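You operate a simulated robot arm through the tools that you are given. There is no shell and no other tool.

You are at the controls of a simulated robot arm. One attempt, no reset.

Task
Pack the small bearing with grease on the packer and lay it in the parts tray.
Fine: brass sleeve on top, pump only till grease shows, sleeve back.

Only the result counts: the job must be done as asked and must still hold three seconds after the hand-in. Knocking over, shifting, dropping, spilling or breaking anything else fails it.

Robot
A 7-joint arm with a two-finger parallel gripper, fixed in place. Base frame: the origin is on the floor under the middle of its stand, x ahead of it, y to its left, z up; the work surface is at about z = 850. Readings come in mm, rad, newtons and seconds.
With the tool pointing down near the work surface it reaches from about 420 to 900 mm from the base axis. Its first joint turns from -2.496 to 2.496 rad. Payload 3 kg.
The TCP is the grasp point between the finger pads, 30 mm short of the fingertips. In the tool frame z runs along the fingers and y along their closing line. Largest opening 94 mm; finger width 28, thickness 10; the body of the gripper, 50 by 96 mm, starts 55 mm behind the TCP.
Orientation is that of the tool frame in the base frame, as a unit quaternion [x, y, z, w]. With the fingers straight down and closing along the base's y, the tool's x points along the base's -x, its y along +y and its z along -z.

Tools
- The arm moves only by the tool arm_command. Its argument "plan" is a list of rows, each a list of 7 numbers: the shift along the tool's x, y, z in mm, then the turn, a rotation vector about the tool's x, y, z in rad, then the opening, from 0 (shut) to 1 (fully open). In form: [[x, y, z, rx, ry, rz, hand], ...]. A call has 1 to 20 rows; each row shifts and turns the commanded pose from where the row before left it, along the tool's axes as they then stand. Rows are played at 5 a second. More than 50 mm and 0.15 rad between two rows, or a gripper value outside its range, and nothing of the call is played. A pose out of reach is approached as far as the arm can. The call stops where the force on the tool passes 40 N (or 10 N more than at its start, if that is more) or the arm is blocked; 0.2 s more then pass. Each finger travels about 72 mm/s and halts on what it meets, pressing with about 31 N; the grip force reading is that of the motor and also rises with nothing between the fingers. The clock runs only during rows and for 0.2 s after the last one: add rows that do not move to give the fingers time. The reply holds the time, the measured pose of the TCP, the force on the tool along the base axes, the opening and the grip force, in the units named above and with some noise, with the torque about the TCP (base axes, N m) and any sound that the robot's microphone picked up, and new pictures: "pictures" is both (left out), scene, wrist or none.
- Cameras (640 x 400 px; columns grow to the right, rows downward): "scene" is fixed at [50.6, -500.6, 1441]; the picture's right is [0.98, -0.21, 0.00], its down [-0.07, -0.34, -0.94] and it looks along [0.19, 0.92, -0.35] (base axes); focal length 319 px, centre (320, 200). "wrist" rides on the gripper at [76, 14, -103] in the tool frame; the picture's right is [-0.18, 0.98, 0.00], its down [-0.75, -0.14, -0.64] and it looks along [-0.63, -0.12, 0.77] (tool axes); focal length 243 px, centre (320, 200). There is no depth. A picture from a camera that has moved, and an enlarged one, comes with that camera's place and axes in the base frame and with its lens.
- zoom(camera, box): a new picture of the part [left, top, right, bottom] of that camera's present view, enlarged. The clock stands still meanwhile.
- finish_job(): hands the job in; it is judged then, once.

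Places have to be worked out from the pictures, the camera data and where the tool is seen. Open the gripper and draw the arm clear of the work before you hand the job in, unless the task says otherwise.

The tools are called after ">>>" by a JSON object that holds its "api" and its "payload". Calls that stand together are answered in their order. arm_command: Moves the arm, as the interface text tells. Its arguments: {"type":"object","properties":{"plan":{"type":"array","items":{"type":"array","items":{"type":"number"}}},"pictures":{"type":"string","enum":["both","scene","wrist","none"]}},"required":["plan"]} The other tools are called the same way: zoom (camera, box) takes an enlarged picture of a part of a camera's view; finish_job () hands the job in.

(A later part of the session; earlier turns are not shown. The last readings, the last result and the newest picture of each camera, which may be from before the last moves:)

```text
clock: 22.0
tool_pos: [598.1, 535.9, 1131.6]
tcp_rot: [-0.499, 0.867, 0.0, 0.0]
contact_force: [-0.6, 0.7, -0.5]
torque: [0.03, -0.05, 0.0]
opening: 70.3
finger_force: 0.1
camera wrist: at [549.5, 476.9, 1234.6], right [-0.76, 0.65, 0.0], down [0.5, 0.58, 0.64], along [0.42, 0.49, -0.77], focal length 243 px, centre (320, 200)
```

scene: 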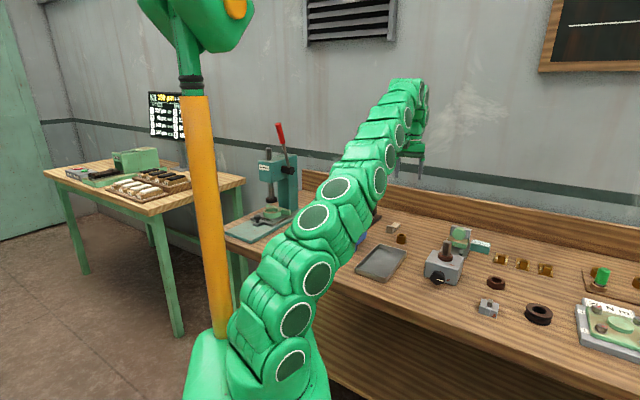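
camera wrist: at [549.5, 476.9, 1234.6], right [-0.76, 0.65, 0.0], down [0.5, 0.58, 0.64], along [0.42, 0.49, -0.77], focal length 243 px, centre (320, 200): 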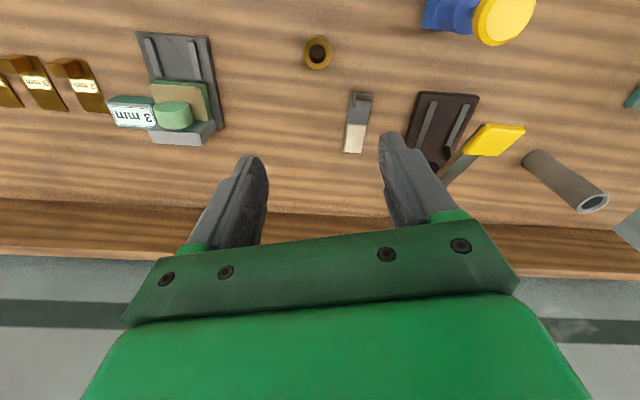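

>>> {"api": "zoom", "payload": {"camera": "wrist", "box": [270, 20, 370, 90]}}

>>> {"api": "zoom", "payload": {"camera": "scene", "box": [375, 215, 425, 255]}}

```text
5.71 times, centred on (320, 55) of wrist
camera zoom: at [549.5, 476.9, 1234.6], right [-0.76, 0.65, 0.0], down [0.5, 0.58, 0.64], along [0.42, 0.49, -0.77], focal length 1386 px, centre (320, 1029)
```

zoom: 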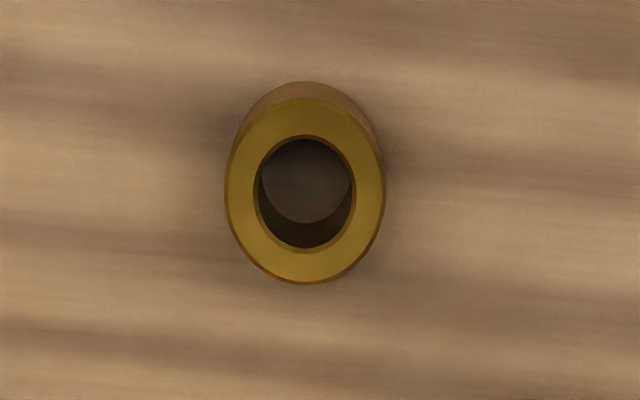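

```text
10.00 times, centred on (400, 235) of scene
camera zoom: at [50.6, -500.6, 1441.0], right [0.98, -0.21, 0.0], down [-0.07, -0.34, -0.94], along [0.19, 0.92, -0.35], focal length 3192 px, centre (-480, -150)
```

zoom: 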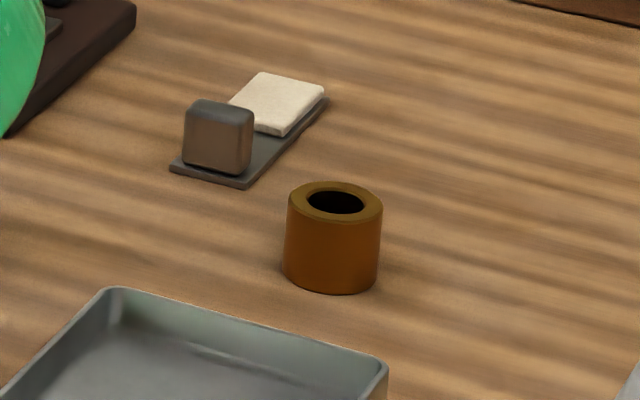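

The brass sleeve is about 36 mm across and 30 mm tall, roughly at (585, 515). I'll centre over it and descend to z≈960 to check.

>>> {"api": "arm_command", "payload": {"plan": [[12, 0.5, 40, 0, 0, 0, 0.75], [12, 0.5, 40, 0, 0, 0, 0.75], [0, 0, 45, 0, 0, 0, 0.75], [0, 0, 45, 0, 0, 0, 0.75], [0, 0, 0, 0, 0, 0, 0.75], [0, 0, 0, 0, 0, 0, 0.75]], "pictures": "both"}}

>>> {"api": "zoom", "payload": {"camera": "wrist", "box": [260, 80, 380, 180]}}

>>> {"api": "zoom", "payload": {"camera": "scene", "box": [375, 195, 435, 255]}}

```text
clock: 23.4
tool_pos: [587.2, 514.2, 961.3]
tcp_rot: [-0.498, 0.867, 0.0, 0.0]
contact_force: [0.5, -0.5, 0.9]
torque: [0.02, -0.01, -0.01]
opening: 70.4
finger_force: 0.0
camera wrist: at [536.6, 455.1, 1065.9], right [-0.76, 0.65, 0.0], down [0.5, 0.58, 0.64], along [0.42, 0.49, -0.77], focal length 243 px, centre (320, 200)
```

scene: 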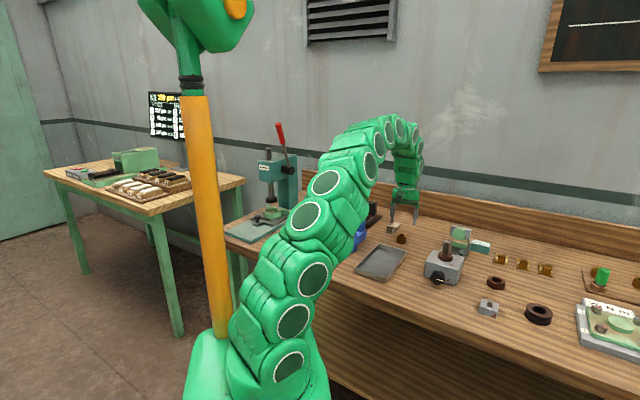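
wrist: 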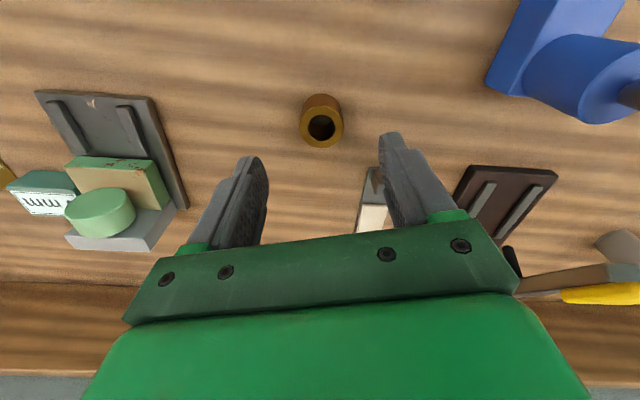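

```text
4.00 times, centred on (320, 130) of wrist
camera zoom: at [536.6, 455.1, 1065.9], right [-0.76, 0.65, 0.0], down [0.5, 0.58, 0.64], along [0.42, 0.49, -0.77], focal length 970 px, centre (320, 480)
```

zoom: 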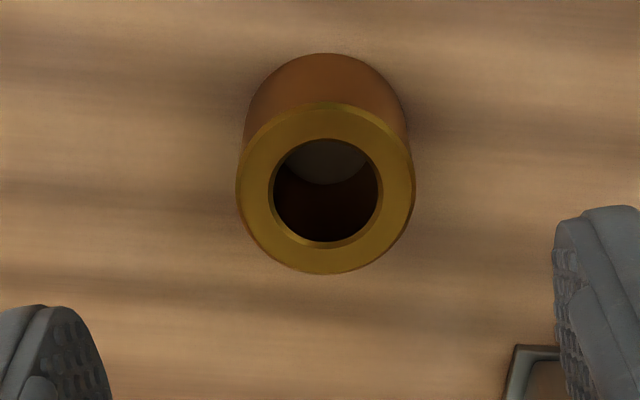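

```text
6.67 times, centred on (405, 225) of scene
camera zoom: at [50.6, -500.6, 1441.0], right [0.98, -0.21, 0.0], down [-0.07, -0.34, -0.94], along [0.19, 0.92, -0.35], focal length 2128 px, centre (-247, 33)
```

zoom: 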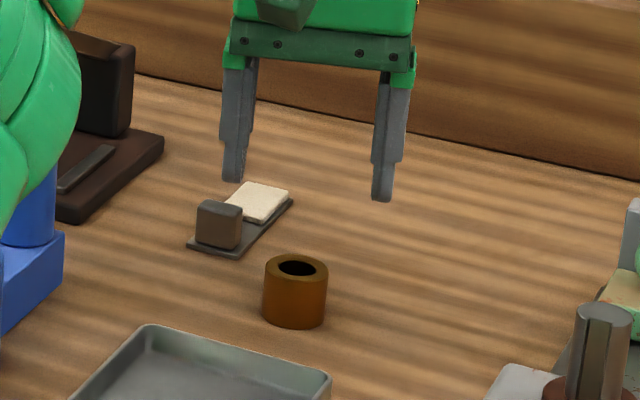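

The sleeve is 1.7 mm off in tool -x and 0.8 mm in y, so I'll correct that, descend to z≈890 and close on its upper half.

>>> {"api": "arm_command", "payload": {"plan": [[-1.7, 0.8, 20, 0, 0, 0, 0.75], [0, 0, 25, 0, 0, 0, 0.75], [0, 0, 26.5, 0, 0, 0, 0.75], [0, 0, 0, 0, 0, 0, 0.75], [0, 0, 0, 0, 0, 0, 0.75]], "pictures": "wrist"}}

>>> {"api": "zoom", "payload": {"camera": "wrist", "box": [240, 90, 400, 220]}}

```text
clock: 24.6
tool_pos: [584.0, 516.6, 889.1]
tcp_rot: [-0.498, 0.867, 0.0, 0.001]
contact_force: [0.7, -0.5, 0.0]
torque: [-0.02, 0.0, 0.03]
opening: 70.5
finger_force: 0.0
camera wrist: at [535.8, 458.9, 992.0], right [-0.76, 0.65, 0.0], down [0.5, 0.58, 0.64], along [0.42, 0.49, -0.77], focal length 243 px, centre (320, 200)
```

wrist: 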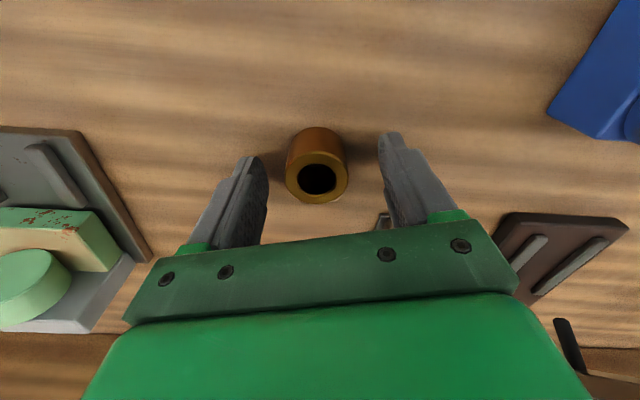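

```text
3.08 times, centred on (320, 155) of wrist
camera zoom: at [535.8, 458.9, 992.0], right [-0.76, 0.65, 0.0], down [0.5, 0.58, 0.64], along [0.42, 0.49, -0.77], focal length 746 px, centre (320, 338)
```

zoom: 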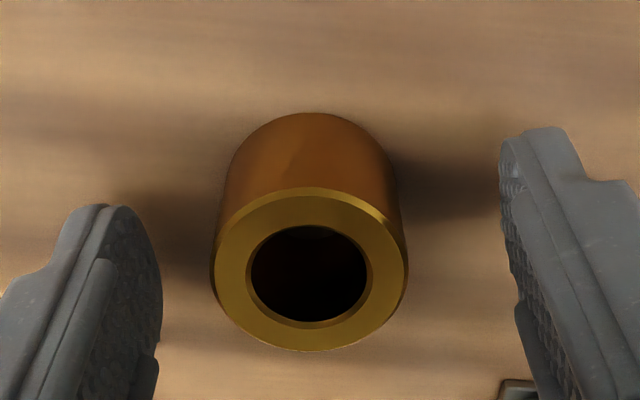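

The sleeve is now about 2 mm to -y of centre and 1 mm to -x. I'll centre on it, then close gently so it isn't pushed.

>>> {"api": "arm_command", "payload": {"plan": [[-0.9, -2, 0, 0, 0, 0, 0.75], [0, 0, 0, 0, 0, 0, 0.75], [0, 0, 0, 0, 0, 0, 0.5], [0, 0, 0, 0, 0, 0, 0.42], [0, 0, 0, 0, 0, 0, 0.42]], "pictures": "wrist"}}

>>> {"api": "zoom", "payload": {"camera": "wrist", "box": [240, 90, 400, 220]}}

```text
clock: 25.8
tool_pos: [587.1, 517.0, 889.2]
tcp_rot: [-0.498, 0.867, 0.001, 0.0]
contact_force: [-0.7, 0.5, 0.2]
torque: [0.02, 0.01, -0.03]
opening: 39.3
finger_force: 0.1
camera wrist: at [538.2, 458.3, 991.9], right [-0.76, 0.65, 0.0], down [0.5, 0.58, 0.64], along [0.42, 0.49, -0.77], focal length 243 px, centre (320, 200)
```

wrist: 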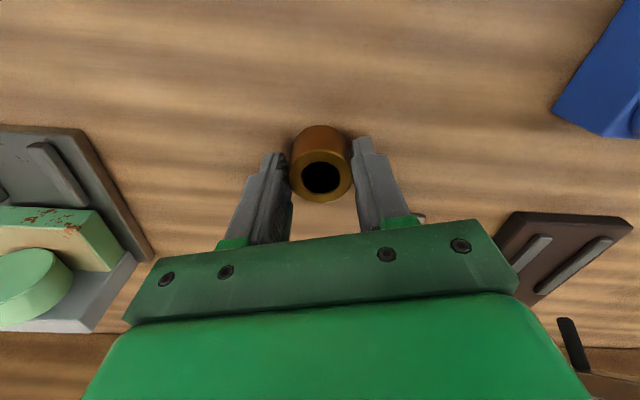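

```text
3.08 times, centred on (320, 155) of wrist
camera zoom: at [538.2, 458.3, 991.9], right [-0.76, 0.65, 0.0], down [0.5, 0.58, 0.64], along [0.42, 0.49, -0.77], focal length 746 px, centre (320, 338)
```

zoom: 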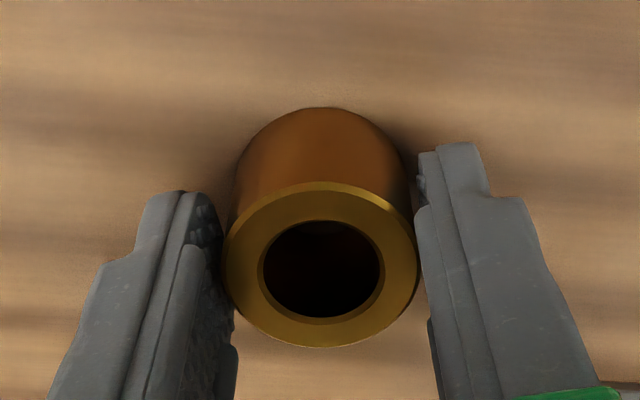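

The fingers are just clear on both sides and the sleeve is centred, so I'll take its home as TCP ≈ (587.5, 517). I'll grip, lift to z≈1104, and move back over the packer post.

>>> {"api": "arm_command", "payload": {"plan": [[0, 0, 0, 0, 0, 0, 0.25], [0, 0, 0, 0, 0, 0, 0.25], [0, 0, 0, 0, 0, 0, 0.25], [0, 0, -10, 0, 0, 0, 0.25], [0, 0, -35, 0, 0, 0, 0.25], [0, 0, -45, 0, 0, 0, 0.25], [0, 0, -45, 0, 0, 0, 0.25], [0, 0, -45, 0, 0, 0, 0.25], [0, 0, -35, 0, 0, 0, 0.25], [20.05, 31.15, 0, 0, 0, 0, 0.25], [20.05, 31.15, 0, 0, 0, 0, 0.25], [20.05, 31.15, 0, 0, 0, 0, 0.25], [20.05, 31.15, 0, 0, 0, 0, 0.25], [20.05, 31.15, 0, 0, 0, 0, 0.25], [20.05, 31.15, 0, 0, 0, 0, 0.25], [0, 0, 0, 0, 0, 0, 0.25], [0, 0, 0, 0, 0, 0, 0.25]], "pictures": "both"}}

>>> {"api": "zoom", "payload": {"camera": "wrist", "box": [260, 30, 380, 130]}}

>>> {"api": "zoom", "payload": {"camera": "wrist", "box": [240, 110, 400, 220]}}

>>> {"api": "zoom", "payload": {"camera": "scene", "box": [325, 160, 385, 260]}}

```text
clock: 29.4
tool_pos: [366.7, 505.1, 1102.8]
tcp_rot: [-0.499, 0.867, -0.001, 0.001]
contact_force: [-0.7, -0.2, -2.1]
torque: [0.04, 0.03, 0.03]
opening: 32.9
finger_force: 30.9
camera wrist: at [317.5, 447.7, 1206.6], right [-0.76, 0.65, 0.0], down [0.5, 0.58, 0.64], along [0.42, 0.49, -0.77], focal length 243 px, centre (320, 200)
```

scene: 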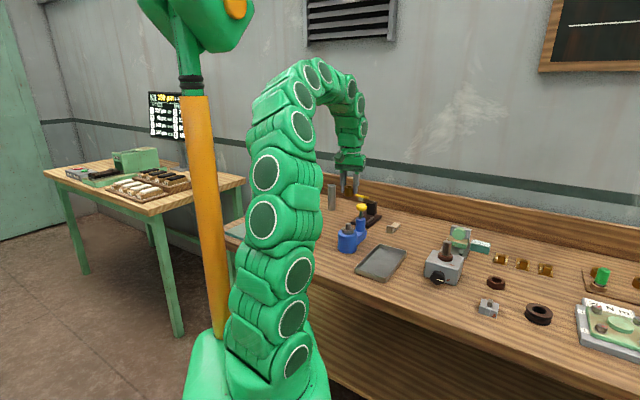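
wrist: 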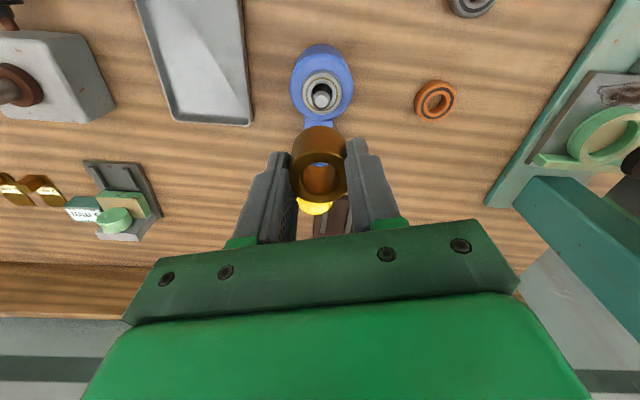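

```text
4.00 times, centred on (320, 80) of wrist
camera zoom: at [317.5, 447.7, 1206.6], right [-0.76, 0.65, 0.0], down [0.5, 0.58, 0.64], along [0.42, 0.49, -0.77], focal length 970 px, centre (320, 680)
```

zoom: 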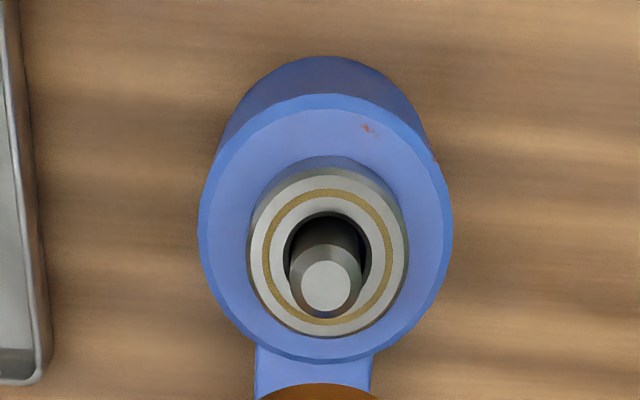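

```text
3.64 times, centred on (320, 165) of wrist
camera zoom: at [317.5, 447.7, 1206.6], right [-0.76, 0.65, 0.0], down [0.5, 0.58, 0.64], along [0.42, 0.49, -0.77], focal length 882 px, centre (320, 327)
```

zoom: 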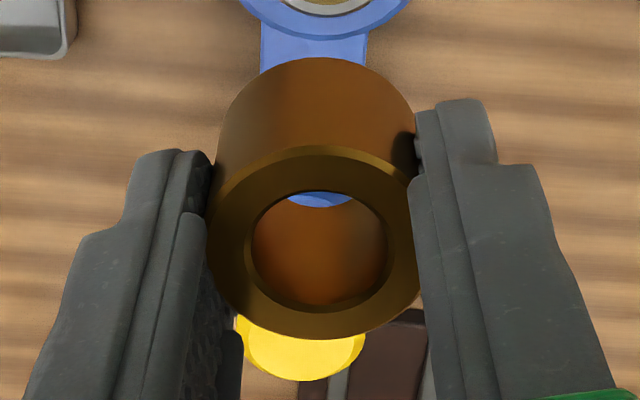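

```text
4.00 times, centred on (355, 210) of scene
camera zoom: at [50.6, -500.6, 1441.0], right [0.98, -0.21, 0.0], down [-0.07, -0.34, -0.94], along [0.19, 0.92, -0.35], focal length 1277 px, centre (180, 160)
```

zoom: 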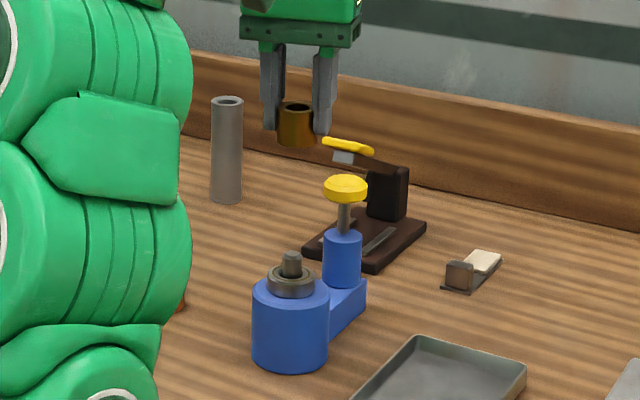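

The sleeve is held; relative to the hand the post is at about (-0.6, +1.4) mm and the sleeve bore at (-0.5, -0.3). I'll shift 1.7 mm in y and lower until the sleeve is just above the post.

>>> {"api": "arm_command", "payload": {"plan": [[0, 1.7, 30, 0, 0, 0, 0.25], [0, 0, 30, 0, 0, 0, 0.25], [0, 0, 25, 0, 0, 0, 0.25], [0, 0, 13, 0, 0, 0, 0.25], [0, 0, 0, 0, 0, 0, 0.25], [0, 0, 0, 0, 0, 0, 0.25]], "pictures": "both"}}

>>> {"api": "zoom", "payload": {"camera": "wrist", "box": [250, 70, 390, 210]}}

>>> {"api": "zoom", "payload": {"camera": "scene", "box": [325, 185, 385, 245]}}

```text
clock: 30.8
tool_pos: [365.2, 507.0, 1004.2]
tcp_rot: [-0.499, 0.867, 0.0, 0.0]
contact_force: [0.9, 0.0, -1.4]
torque: [-0.01, 0.0, -0.01]
opening: 32.9
finger_force: 30.7
camera wrist: at [316.0, 448.2, 1108.3], right [-0.76, 0.65, 0.0], down [0.5, 0.58, 0.64], along [0.42, 0.49, -0.77], focal length 243 px, centre (320, 200)
```

scene: 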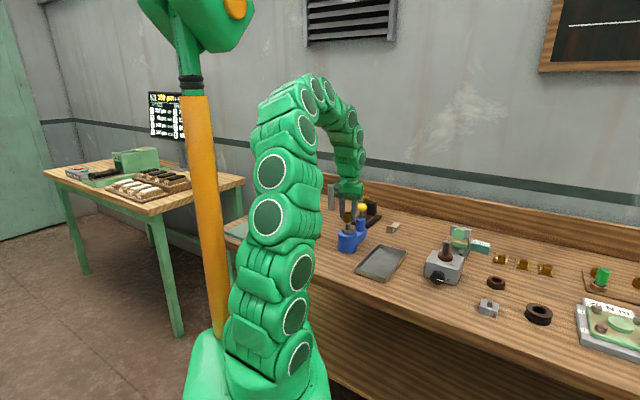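
wrist: 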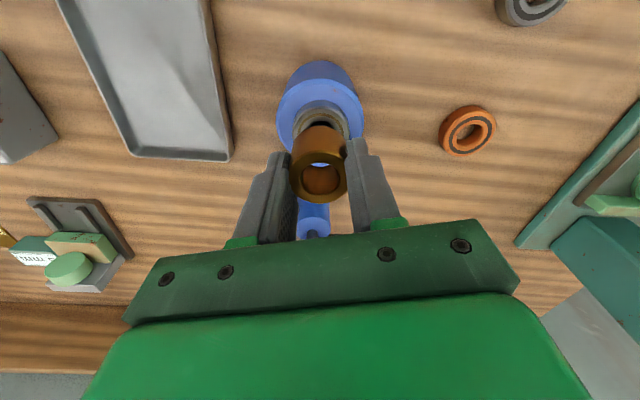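

```text
2.86 times, centred on (320, 140) of wrist
camera zoom: at [316.0, 448.2, 1108.3], right [-0.76, 0.65, 0.0], down [0.5, 0.58, 0.64], along [0.42, 0.49, -0.77], focal length 693 px, centre (320, 371)
```

zoom: 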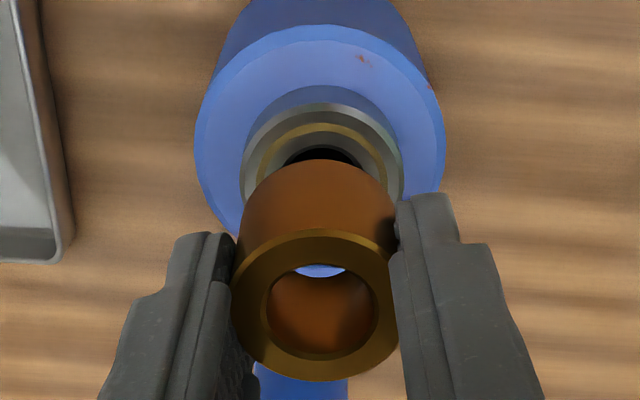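

```text
6.67 times, centred on (355, 215) of scene
camera zoom: at [50.6, -500.6, 1441.0], right [0.98, -0.21, 0.0], down [-0.07, -0.34, -0.94], along [0.19, 0.92, -0.35], focal length 2128 px, centre (87, 100)
```

zoom: 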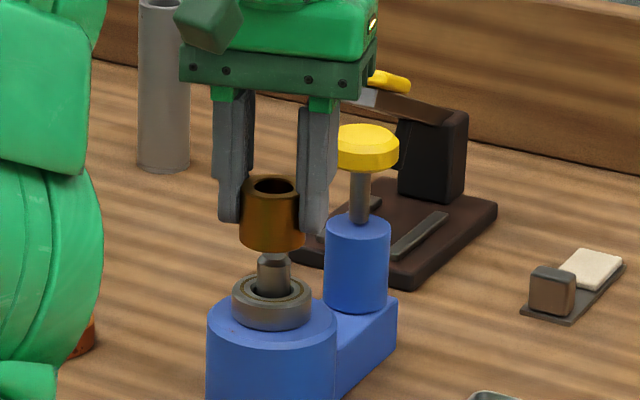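

The sleeve lines up with the post within about 1 mm in both directions. I'll nudge 0.7 mm to -x and lower it over the post in steps.

>>> {"api": "arm_command", "payload": {"plan": [[-0.7, 0.2, 4, 0, 0, 0, 0.25], [0, 0, 5, 0, 0, 0, 0.25], [0, 0, 5, 0, 0, 0, 0.25], [0, 0, 5, 0, 0, 0, 0.25], [0, 0, 0, 0, 0, 0, 0.25]], "pictures": "none"}}

>>> {"api": "zoom", "payload": {"camera": "scene", "box": [325, 190, 385, 250]}}

>>> {"api": "zoom", "payload": {"camera": "wrist", "box": [250, 80, 390, 210]}}

```text
clock: 32.0
tool_pos: [366.5, 508.2, 986.5]
tcp_rot: [-0.498, 0.867, 0.0, 0.001]
contact_force: [15.6, 11.9, 6.6]
torque: [0.48, -0.62, -0.07]
opening: 33.2
finger_force: 30.7
```

```text
6.67 times, centred on (355, 220) of scene
camera zoom: at [50.6, -500.6, 1441.0], right [0.98, -0.21, 0.0], down [-0.07, -0.34, -0.94], along [0.19, 0.92, -0.35], focal length 2128 px, centre (87, 67)
```

zoom: 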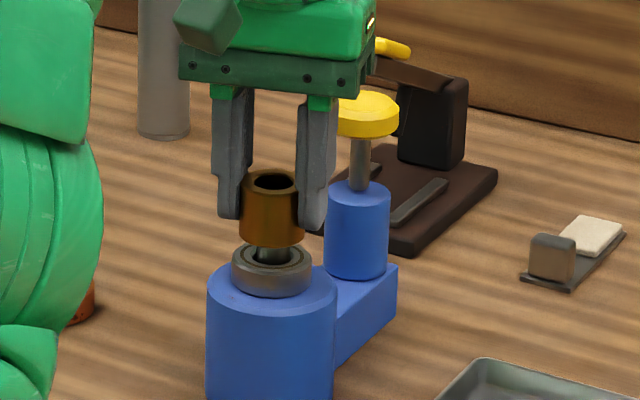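

```text
3.08 times, centred on (320, 145) of wrist
camera zoom: at [316.3, 449.3, 1090.1], right [-0.76, 0.65, 0.0], down [0.5, 0.58, 0.64], along [0.42, 0.49, -0.77], focal length 746 px, centre (320, 369)
```

zoom: 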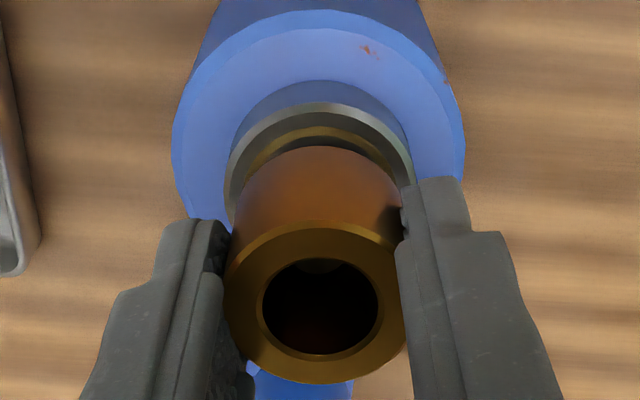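

The lateral force (about 18 N toward tool -x and 7 N toward -y) shows the sleeve wall against the post. I'll back off 2 mm, shift toward -x and -y, and re-read.

>>> {"api": "arm_command", "payload": {"plan": [[0, 0, -1.5, 0, 0, 0, 0.25], [-1.0, -0.5, 0, 0, 0, 0, 0.25], [0, 0, 0, 0, 0, 0, 0.25]], "pictures": "none"}}

```text
clock: 32.8
tool_pos: [365.4, 507.6, 987.4]
tcp_rot: [-0.498, 0.867, 0.001, -0.001]
contact_force: [2.8, -0.4, -1.9]
torque: [-0.01, -0.09, -0.03]
opening: 33.1
finger_force: 30.7
```

The force is nearly gone, with a slight push toward -y remaining. I'll shift 0.4 mm more to -y and continue down in 3 mm steps.

>>> {"api": "arm_command", "payload": {"plan": [[-0.2, -0.4, 3, 0, 0, 0, 0.25], [0, 0, 3, 0, 0, 0, 0.25], [0, 0, 0, 0, 0, 0, 0.25]], "pictures": "none"}}

>>> {"api": "zoom", "payload": {"camera": "scene", "box": [335, 200, 375, 245]}}

>>> {"api": "zoom", "payload": {"camera": "wrist", "box": [250, 80, 390, 210]}}

```text
clock: 33.6
tool_pos: [365.5, 509.1, 981.7]
tcp_rot: [-0.498, 0.867, -0.001, 0.0]
contact_force: [-0.3, 0.6, -2.2]
torque: [-0.02, -0.01, -0.01]
opening: 32.8
finger_force: 30.6
```

```text
8.89 times, centred on (355, 222) of scene
camera zoom: at [50.6, -500.6, 1441.0], right [0.98, -0.21, 0.0], down [-0.07, -0.34, -0.94], along [0.19, 0.92, -0.35], focal length 2837 px, centre (9, 0)
```

zoom: 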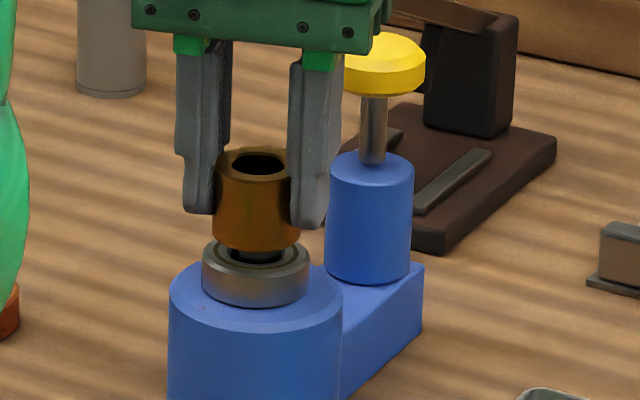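

```text
3.08 times, centred on (320, 145) of wrist
camera zoom: at [316.6, 449.6, 1085.4], right [-0.76, 0.65, 0.0], down [0.5, 0.58, 0.64], along [0.42, 0.49, -0.77], focal length 746 px, centre (320, 369)
```

zoom: 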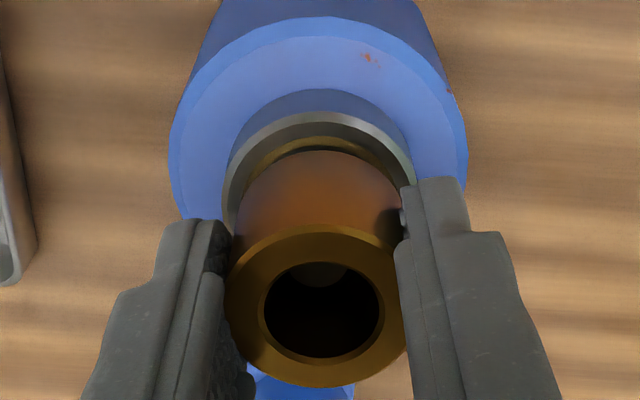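

The sleeve is sliding freely with a small gap left to the bearing. I'll continue down in 2 mm steps until contact.

>>> {"api": "arm_command", "payload": {"plan": [[0, 0, 2, 0, 0, 0, 0.25], [0, 0, 2, 0, 0, 0, 0.25], [0, 0, 0, 0, 0, 0, 0.25]], "pictures": "none"}}

```text
clock: 34.4
tool_pos: [365.3, 508.2, 978.9]
tcp_rot: [-0.498, 0.867, -0.001, 0.0]
contact_force: [0.6, -0.2, -1.8]
torque: [0.0, -0.03, 0.0]
opening: 32.8
finger_force: 30.9
```

Still free at z≈978. I'll continue in 1.5 mm steps.

>>> {"api": "arm_command", "payload": {"plan": [[0, 0, 1.5, 0, 0, 0, 0.25], [0, 0, 1.5, 0, 0, 0, 0.25], [0, 0, 0, 0, 0, 0, 0.25]], "pictures": "none"}}

>>> {"api": "zoom", "payload": {"camera": "scene", "box": [335, 200, 375, 245]}}

```text
clock: 35.2
tool_pos: [365.3, 508.0, 975.0]
tcp_rot: [-0.499, 0.867, 0.001, 0.001]
contact_force: [-0.2, 1.0, -0.6]
torque: [0.01, -0.03, 0.01]
opening: 32.8
finger_force: 30.5
```

```text
8.89 times, centred on (355, 222) of scene
camera zoom: at [50.6, -500.6, 1441.0], right [0.98, -0.21, 0.0], down [-0.07, -0.34, -0.94], along [0.19, 0.92, -0.35], focal length 2837 px, centre (9, 0)
```

zoom: 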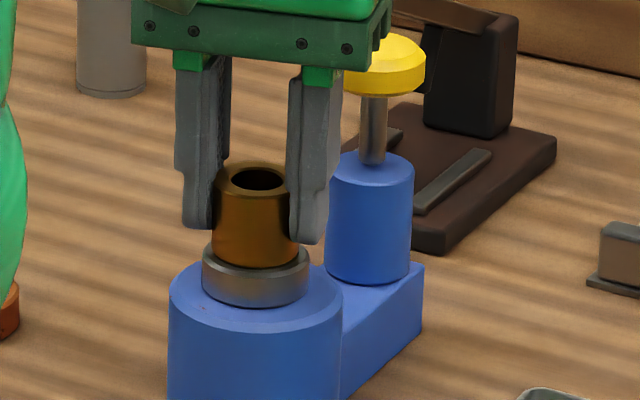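

The sleeve appears to be at the bearing's top face. I'll take 1 mm steps to find contact.

>>> {"api": "arm_command", "payload": {"plan": [[0, 0, 1, 0, 0, 0, 0.25], [0, 0, 1, 0, 0, 0, 0.25], [0, 0, 0, 0, 0, 0, 0.25]], "pictures": "none"}}

```text
clock: 36.0
tool_pos: [366.3, 508.6, 975.1]
tcp_rot: [-0.498, 0.867, 0.001, 0.001]
contact_force: [-4.3, -1.6, 19.7]
torque: [-0.26, 0.35, -0.07]
opening: 32.9
finger_force: 31.0
```

Firm contact at 20 N, so the sleeve is on the bearing. I'll ease up 1 mm and open the fingers.

>>> {"api": "arm_command", "payload": {"plan": [[0, 0, -1, 0, 0, 0, 0.25], [0, 0, 0, 0, 0, 0, 0.45], [0, 0, 0, 0, 0, 0, 0.6], [0, 0, 0, 0, 0, 0, 0.6]], "pictures": "wrist"}}

>>> {"api": "zoom", "payload": {"camera": "scene", "box": [335, 200, 375, 245]}}

```text
clock: 37.0
tool_pos: [367.2, 507.1, 974.6]
tcp_rot: [-0.499, 0.867, 0.0, 0.0]
contact_force: [0.7, 0.1, -0.3]
torque: [0.0, -0.03, -0.01]
opening: 56.2
finger_force: 0.1
camera wrist: at [317.1, 449.8, 1077.5], right [-0.76, 0.65, 0.0], down [0.5, 0.58, 0.64], along [0.42, 0.49, -0.77], focal length 243 px, centre (320, 200)
```

wrist: 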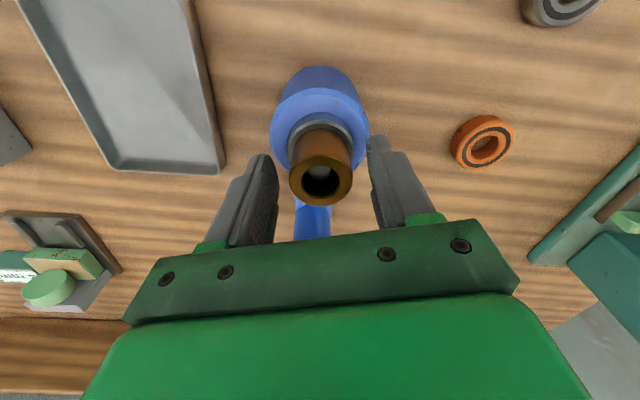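

```text
8.89 times, centred on (355, 222) of scene
camera zoom: at [50.6, -500.6, 1441.0], right [0.98, -0.21, 0.0], down [-0.07, -0.34, -0.94], along [0.19, 0.92, -0.35], focal length 2837 px, centre (9, 0)
```

zoom: 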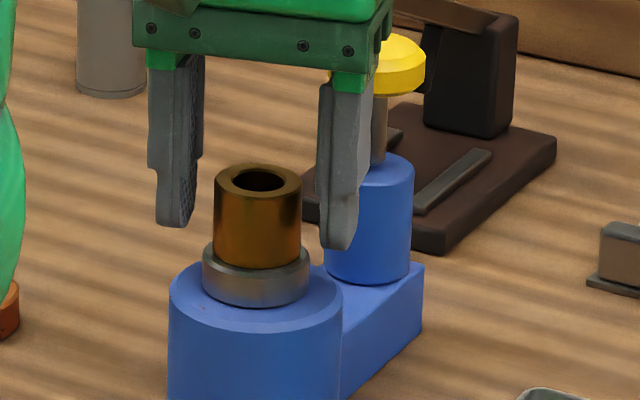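

The sleeve stands squarely on the bearing. I'll rise, close the fingers, and move above the yellow pump knob at about (435.5, 573.5, 1000) to view it.

>>> {"api": "arm_command", "payload": {"plan": [[0, 0, -10, 0, 0, 0, 0.6], [0, 0, -35, 0, 0, 0, 0.6], [0, 0, -45, 0, 0, 0, 0.6], [0, 0, -45, 0, 0, 0, 0.6], [0, 0, -10, 0, 0, 0, 0.3], [-30.4, -8.9, 0, 0, 0, 0, 0], [-30.4, -8.9, 0, 0, 0, 0, 0], [-30.4, -8.9, 0, 0, 0, 0, 0], [0, 0, 0, 0, 0, 0, 0], [0, 0, 0, 0, 0, 0, 0]], "pictures": "both"}}

>>> {"api": "zoom", "payload": {"camera": "wrist", "box": [220, 0, 420, 220]}}

>>> {"api": "zoom", "payload": {"camera": "scene", "box": [325, 180, 395, 250]}}

```text
clock: 39.2
tool_pos: [434.6, 573.7, 1119.8]
tcp_rot: [-0.498, 0.867, 0.0, 0.0]
contact_force: [-0.2, 0.4, -0.4]
torque: [0.03, 0.02, -0.02]
opening: 0.1
finger_force: 30.9
camera wrist: at [385.3, 515.8, 1223.1], right [-0.76, 0.65, 0.0], down [0.5, 0.58, 0.64], along [0.42, 0.49, -0.77], focal length 243 px, centre (320, 200)
```

scene: 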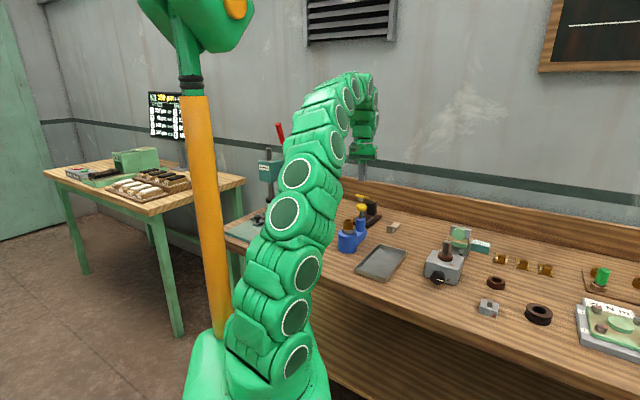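
wrist: 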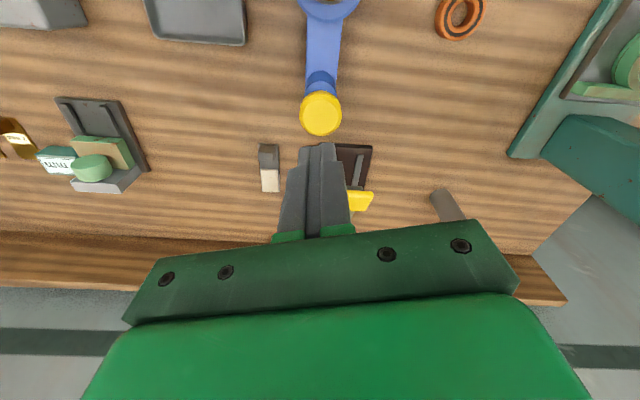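

```text
1.82 times, centred on (320, 110) of wrist
camera zoom: at [385.3, 515.8, 1223.1], right [-0.76, 0.65, 0.0], down [0.5, 0.58, 0.64], along [0.42, 0.49, -0.77], focal length 441 px, centre (320, 364)
```

zoom: 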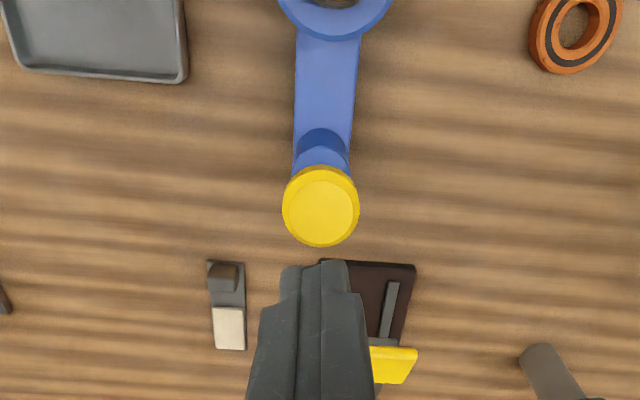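

```text
5.71 times, centred on (360, 215) of scene
camera zoom: at [50.6, -500.6, 1441.0], right [0.98, -0.21, 0.0], down [-0.07, -0.34, -0.94], along [0.19, 0.92, -0.35], focal length 1824 px, centre (91, 114)
```

zoom: 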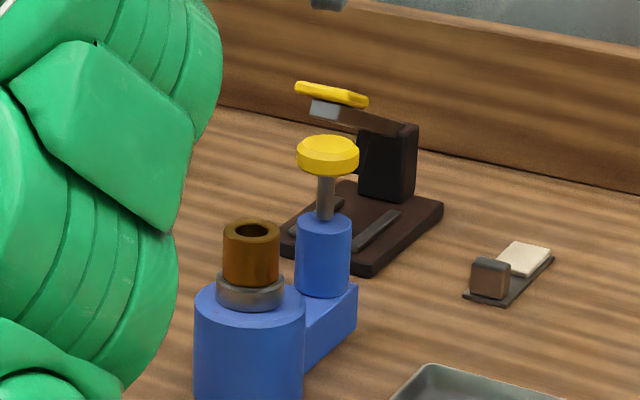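

The knob is about 39 mm wide and about 6 mm further along tool -x, with its top near z≈998. I'll shift over its centre and descend to just above it with the fingers closed.

>>> {"api": "arm_command", "payload": {"plan": [[-6, 0, 30, 0, 0, 0, 0], [0, 0, 30, 0, 0, 0, 0], [0, 0, 22, 0, 0, 0, 0], [0, 0, 0, 0, 0, 0, 0], [0, 0, 0, 0, 0, 0, 0]], "pictures": "both"}}

>>> {"api": "zoom", "payload": {"camera": "wrist", "box": [220, 50, 420, 220]}}

>>> {"api": "zoom", "payload": {"camera": "scene", "box": [325, 180, 395, 250]}}

```text
clock: 40.4
tool_pos: [436.0, 578.0, 1037.6]
tcp_rot: [-0.498, 0.867, 0.001, 0.0]
contact_force: [0.5, -1.1, 0.0]
torque: [0.0, -0.03, 0.01]
opening: 0.0
finger_force: 31.3
camera wrist: at [387.2, 519.9, 1141.1], right [-0.76, 0.65, 0.0], down [0.5, 0.58, 0.64], along [0.42, 0.49, -0.77], focal length 243 px, centre (320, 200)
```

scene: 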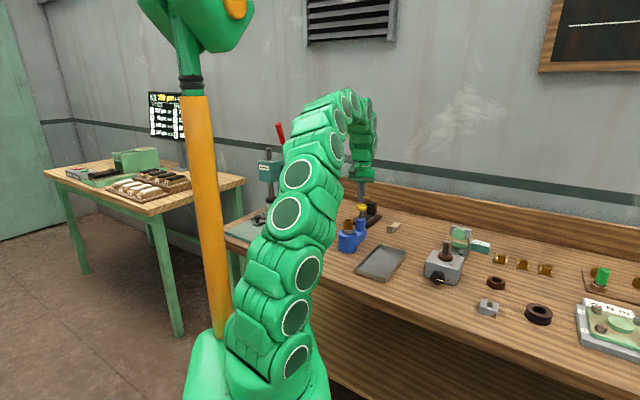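
wrist: 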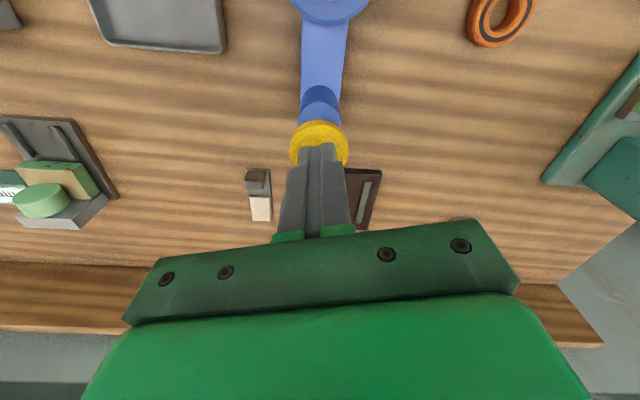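

```text
2.35 times, centred on (320, 135) of wrist
camera zoom: at [387.2, 519.9, 1141.1], right [-0.76, 0.65, 0.0], down [0.5, 0.58, 0.64], along [0.42, 0.49, -0.77], focal length 571 px, centre (320, 353)
```

zoom: 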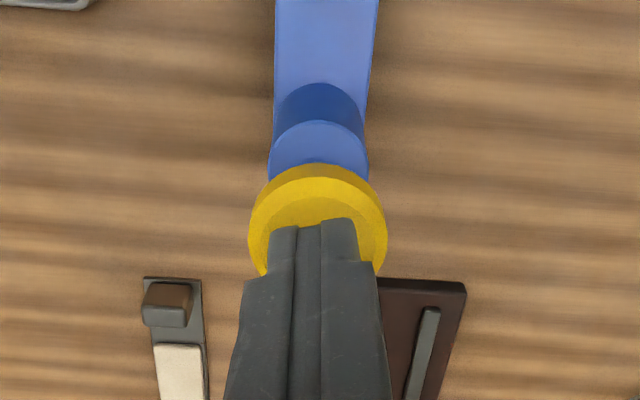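

```text
5.71 times, centred on (360, 215) of scene
camera zoom: at [50.6, -500.6, 1441.0], right [0.98, -0.21, 0.0], down [-0.07, -0.34, -0.94], along [0.19, 0.92, -0.35], focal length 1824 px, centre (91, 114)
```

zoom: 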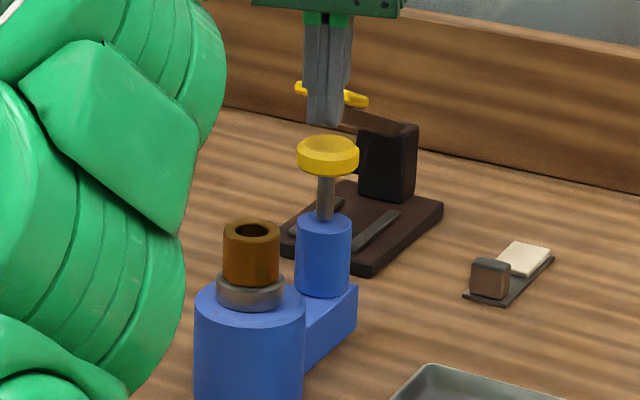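

The fingertips are centred about 8–10 mm above the knob. I'll lower in 2 mm steps to touch it, and capture the grease area as I go.

>>> {"api": "arm_command", "payload": {"plan": [[0, 0, 2, 0, 0, 0, 0], [0, 0, 2, 0, 0, 0, 0], [0, 0, 2, 0, 0, 0, 0], [0, 0, 2, 0, 0, 0, 0], [0, 0, 0, 0, 0, 0, 0]], "pictures": "none"}}

>>> {"api": "zoom", "payload": {"camera": "scene", "box": [335, 190, 385, 245]}}

```text
clock: 41.6
tool_pos: [438.1, 577.6, 1028.9]
tcp_rot: [-0.499, 0.867, 0.001, 0.0]
contact_force: [0.0, -0.3, -0.8]
torque: [0.01, 0.02, 0.01]
opening: 0.0
finger_force: 31.3
```

```text
7.27 times, centred on (360, 218) of scene
camera zoom: at [50.6, -500.6, 1441.0], right [0.98, -0.21, 0.0], down [-0.07, -0.34, -0.94], along [0.19, 0.92, -0.35], focal length 2321 px, centre (29, 73)
```

zoom: 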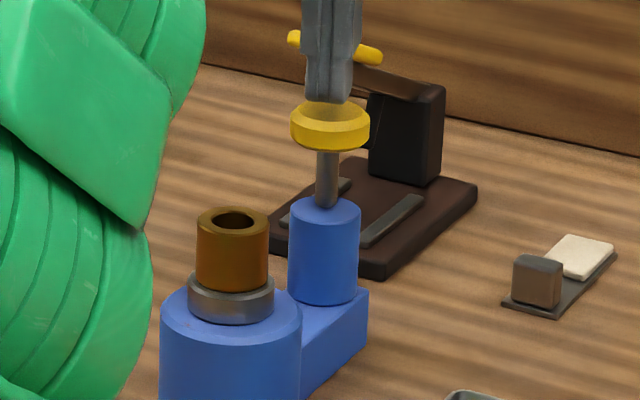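

Not yet touching at z≈1029, with the tips almost on the knob. I'll continue in 2 mm steps.

>>> {"api": "arm_command", "payload": {"plan": [[0, 0, 2, 0, 0, 0, 0], [0, 0, 2, 0, 0, 0, 0], [0, 0, 0, 0, 0, 0, 0]], "pictures": "none"}}

>>> {"api": "zoom", "payload": {"camera": "scene", "box": [335, 190, 385, 245]}}

```text
clock: 42.4
tool_pos: [437.1, 577.8, 1024.7]
tcp_rot: [-0.498, 0.867, 0.0, 0.0]
contact_force: [-0.4, -0.1, -0.2]
torque: [0.01, -0.02, -0.01]
opening: 0.0
finger_force: 30.5
```

```text
7.27 times, centred on (360, 218) of scene
camera zoom: at [50.6, -500.6, 1441.0], right [0.98, -0.21, 0.0], down [-0.07, -0.34, -0.94], along [0.19, 0.92, -0.35], focal length 2321 px, centre (29, 73)
```

zoom: 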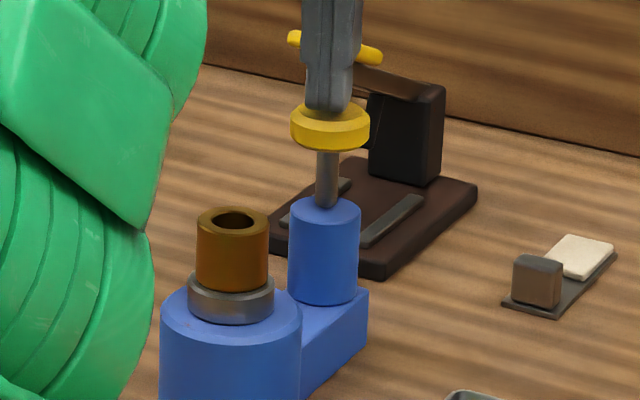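

The tips look very close to the knob now but there's still no force. I'll go 3 mm further.

>>> {"api": "arm_command", "payload": {"plan": [[0, 0, 1.5, 0, 0, 0, 0], [0, 0, 1.5, 0, 0, 0, 0], [0, 0, 0, 0, 0, 0, 0]], "pictures": "none"}}

>>> {"api": "zoom", "payload": {"camera": "scene", "box": [335, 190, 385, 245]}}

```text
clock: 43.2
tool_pos: [438.9, 578.9, 1020.6]
tcp_rot: [-0.499, 0.867, 0.0, 0.001]
contact_force: [-0.3, 0.5, -0.4]
torque: [0.01, 0.01, 0.01]
opening: 0.1
finger_force: 30.9
```

```text
7.27 times, centred on (360, 218) of scene
camera zoom: at [50.6, -500.6, 1441.0], right [0.98, -0.21, 0.0], down [-0.07, -0.34, -0.94], along [0.19, 0.92, -0.35], focal length 2321 px, centre (29, 73)
```

zoom: 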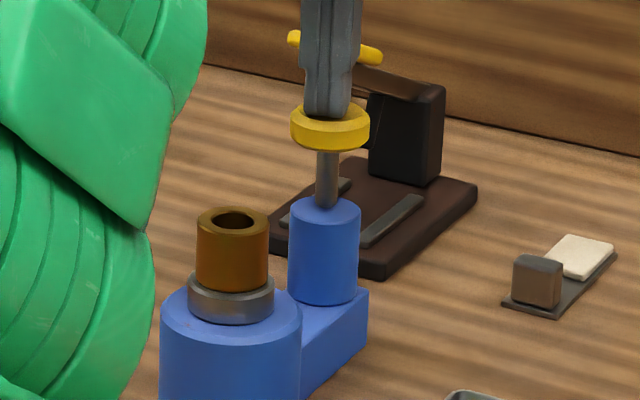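

No contact yet at tip height ≈ 991. I'll continue another 3 mm.

>>> {"api": "arm_command", "payload": {"plan": [[0, 0, 1.5, 0, 0, 0, 0], [0, 0, 1.5, 0, 0, 0, 0], [0, 0, 0, 0, 0, 0, 0]], "pictures": "none"}}

>>> {"api": "zoom", "payload": {"camera": "scene", "box": [335, 190, 385, 245]}}

```text
clock: 44.0
tool_pos: [437.8, 578.6, 1019.2]
tcp_rot: [-0.499, 0.867, 0.0, -0.001]
contact_force: [1.7, 0.3, 1.9]
torque: [-0.02, -0.02, 0.01]
opening: 0.0
finger_force: 30.9
```

```text
7.27 times, centred on (360, 218) of scene
camera zoom: at [50.6, -500.6, 1441.0], right [0.98, -0.21, 0.0], down [-0.07, -0.34, -0.94], along [0.19, 0.92, -0.35], focal length 2321 px, centre (29, 73)
```

zoom: 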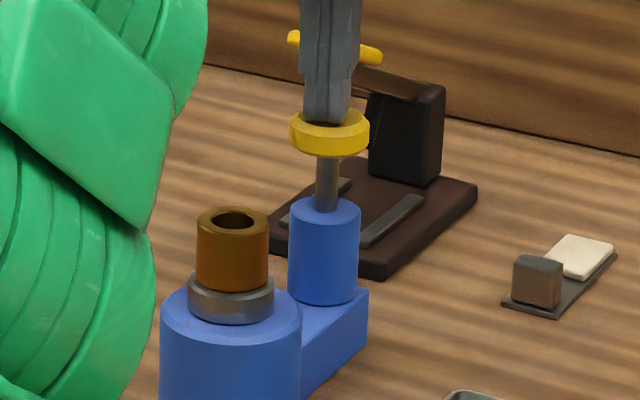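

Contact: the knob moved down about 2 mm with light spring force. I'll press further in short increments, watching the bearing for grease.

>>> {"api": "arm_command", "payload": {"plan": [[0, 0, 2, 0, 0, 0, 0], [0, 0, 2, 0, 0, 0, 0], [0, 0, 2, 0, 0, 0, 0], [0, 0, 0, 0, 0, 0, 0]], "pictures": "none"}}

>>> {"api": "zoom", "payload": {"camera": "scene", "box": [335, 190, 385, 245]}}

```text
clock: 45.0
tool_pos: [438.4, 578.4, 1014.2]
tcp_rot: [-0.498, 0.867, 0.0, 0.0]
contact_force: [-0.5, -0.5, 4.1]
torque: [-0.02, 0.06, 0.05]
opening: 0.0
finger_force: 30.7
```

```text
7.27 times, centred on (360, 218) of scene
camera zoom: at [50.6, -500.6, 1441.0], right [0.98, -0.21, 0.0], down [-0.07, -0.34, -0.94], along [0.19, 0.92, -0.35], focal length 2321 px, centre (29, 73)
```

zoom: 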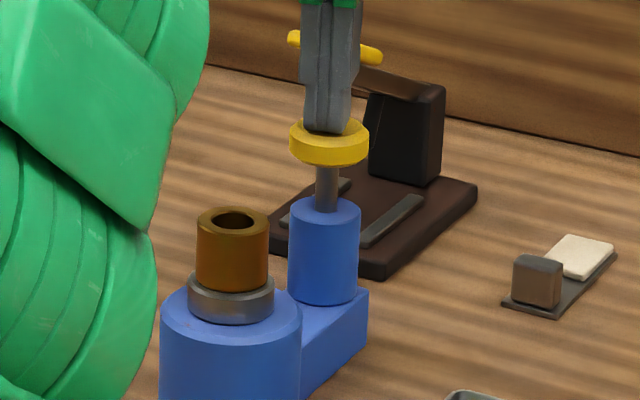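

The knob is down about 8 mm at 4 N with no grease visible. I'll continue pressing.

>>> {"api": "arm_command", "payload": {"plan": [[0, 0, 2, 0, 0, 0, 0], [0, 0, 2, 0, 0, 0, 0], [0, 0, 2, 0, 0, 0, 0], [0, 0, 0, 0, 0, 0, 0]], "pictures": "none"}}

>>> {"api": "zoom", "payload": {"camera": "scene", "box": [335, 195, 385, 245]}}

```text
clock: 46.0
tool_pos: [437.0, 578.0, 1007.9]
tcp_rot: [-0.498, 0.867, 0.0, 0.0]
contact_force: [3.1, 1.2, 5.7]
torque: [0.03, -0.07, -0.01]
opening: 0.0
finger_force: 30.9
heard: click
```

```text
8.00 times, centred on (360, 220) of scene
camera zoom: at [50.6, -500.6, 1441.0], right [0.98, -0.21, 0.0], down [-0.07, -0.34, -0.94], along [0.19, 0.92, -0.35], focal length 2553 px, centre (0, 40)
```

zoom: 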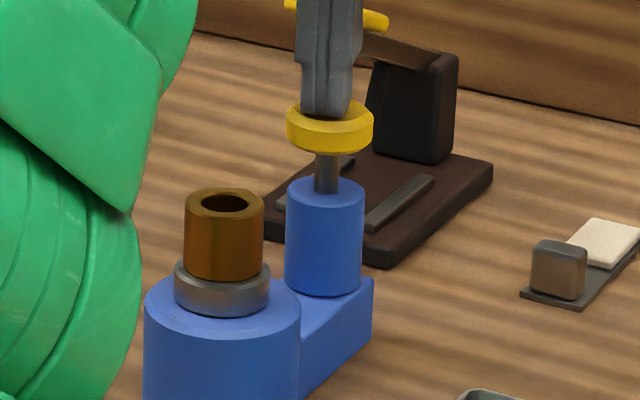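

A click was heard, which is probably one pump stroke registering. I'll look closely at the bearing for grease.

>>> {"api": "zoom", "payload": {"camera": "scene", "box": [340, 215, 365, 240]}}

>>> {"api": "zoom", "payload": {"camera": "wrist", "box": [240, 0, 400, 100]}}

```text
16.00 times, centred on (352, 228) of scene
camera zoom: at [50.6, -500.6, 1441.0], right [0.98, -0.21, 0.0], down [-0.07, -0.34, -0.94], along [0.19, 0.92, -0.35], focal length 5106 px, centre (-200, -240)
```

zoom: 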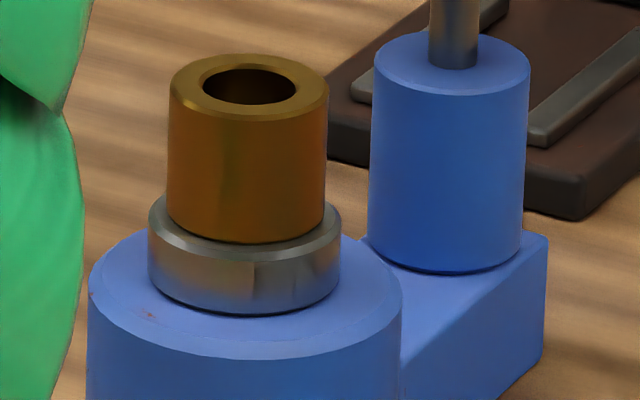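

```text
4.00 times, centred on (320, 50) of wrist
camera zoom: at [388.4, 520.2, 1111.0], right [-0.76, 0.65, 0.0], down [0.5, 0.58, 0.64], along [0.42, 0.49, -0.77], focal length 970 px, centre (320, 800)
```

zoom: 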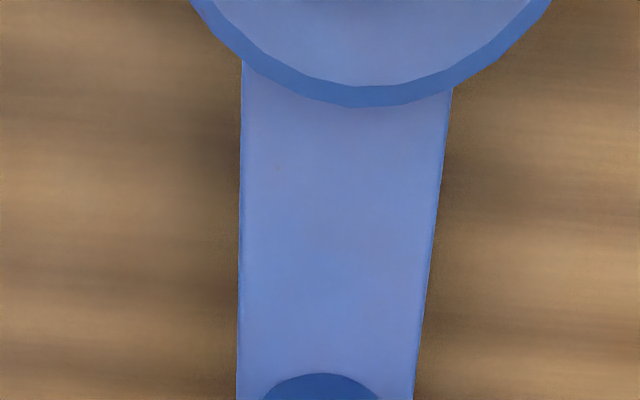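

No grease yet. I'll let the knob spring back fully, then check before the next stroke.

>>> {"api": "arm_command", "payload": {"plan": [[0, 0, -6, 0, 0, 0, 0], [0, 0, -6, 0, 0, 0, 0], [0, 0, -4, 0, 0, 0, 0], [0, 0, 0, 0, 0, 0, 0], [0, 0, 0, 0, 0, 0, 0]], "pictures": "none"}}

>>> {"api": "zoom", "payload": {"camera": "scene", "box": [335, 195, 385, 245]}}

>>> {"api": "zoom", "payload": {"camera": "scene", "box": [340, 215, 365, 240]}}

```text
clock: 47.2
tool_pos: [438.8, 578.1, 1023.7]
tcp_rot: [-0.498, 0.867, 0.0, 0.0]
contact_force: [-0.3, -0.3, -0.1]
torque: [-0.04, -0.01, 0.01]
opening: 0.1
finger_force: 31.6
```

```text
8.00 times, centred on (360, 220) of scene
camera zoom: at [50.6, -500.6, 1441.0], right [0.98, -0.21, 0.0], down [-0.07, -0.34, -0.94], along [0.19, 0.92, -0.35], focal length 2553 px, centre (0, 40)
```

zoom: 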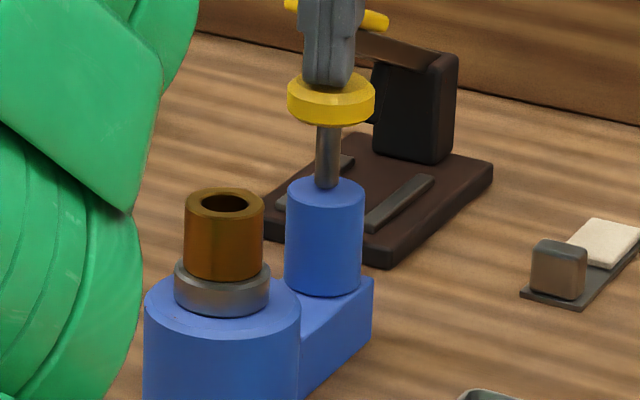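

```text
16.00 times, centred on (352, 228) of scene
camera zoom: at [50.6, -500.6, 1441.0], right [0.98, -0.21, 0.0], down [-0.07, -0.34, -0.94], along [0.19, 0.92, -0.35], focal length 5106 px, centre (-200, -240)
```

zoom: 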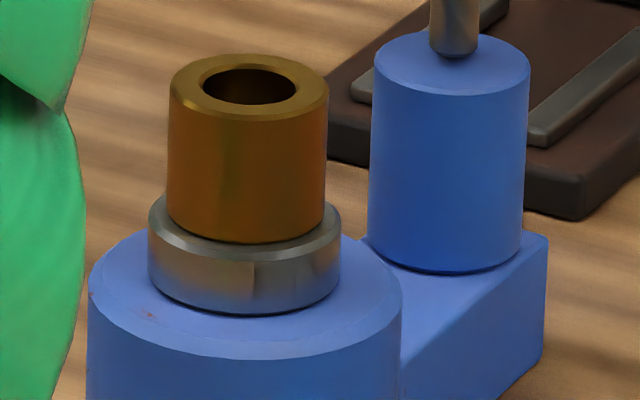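

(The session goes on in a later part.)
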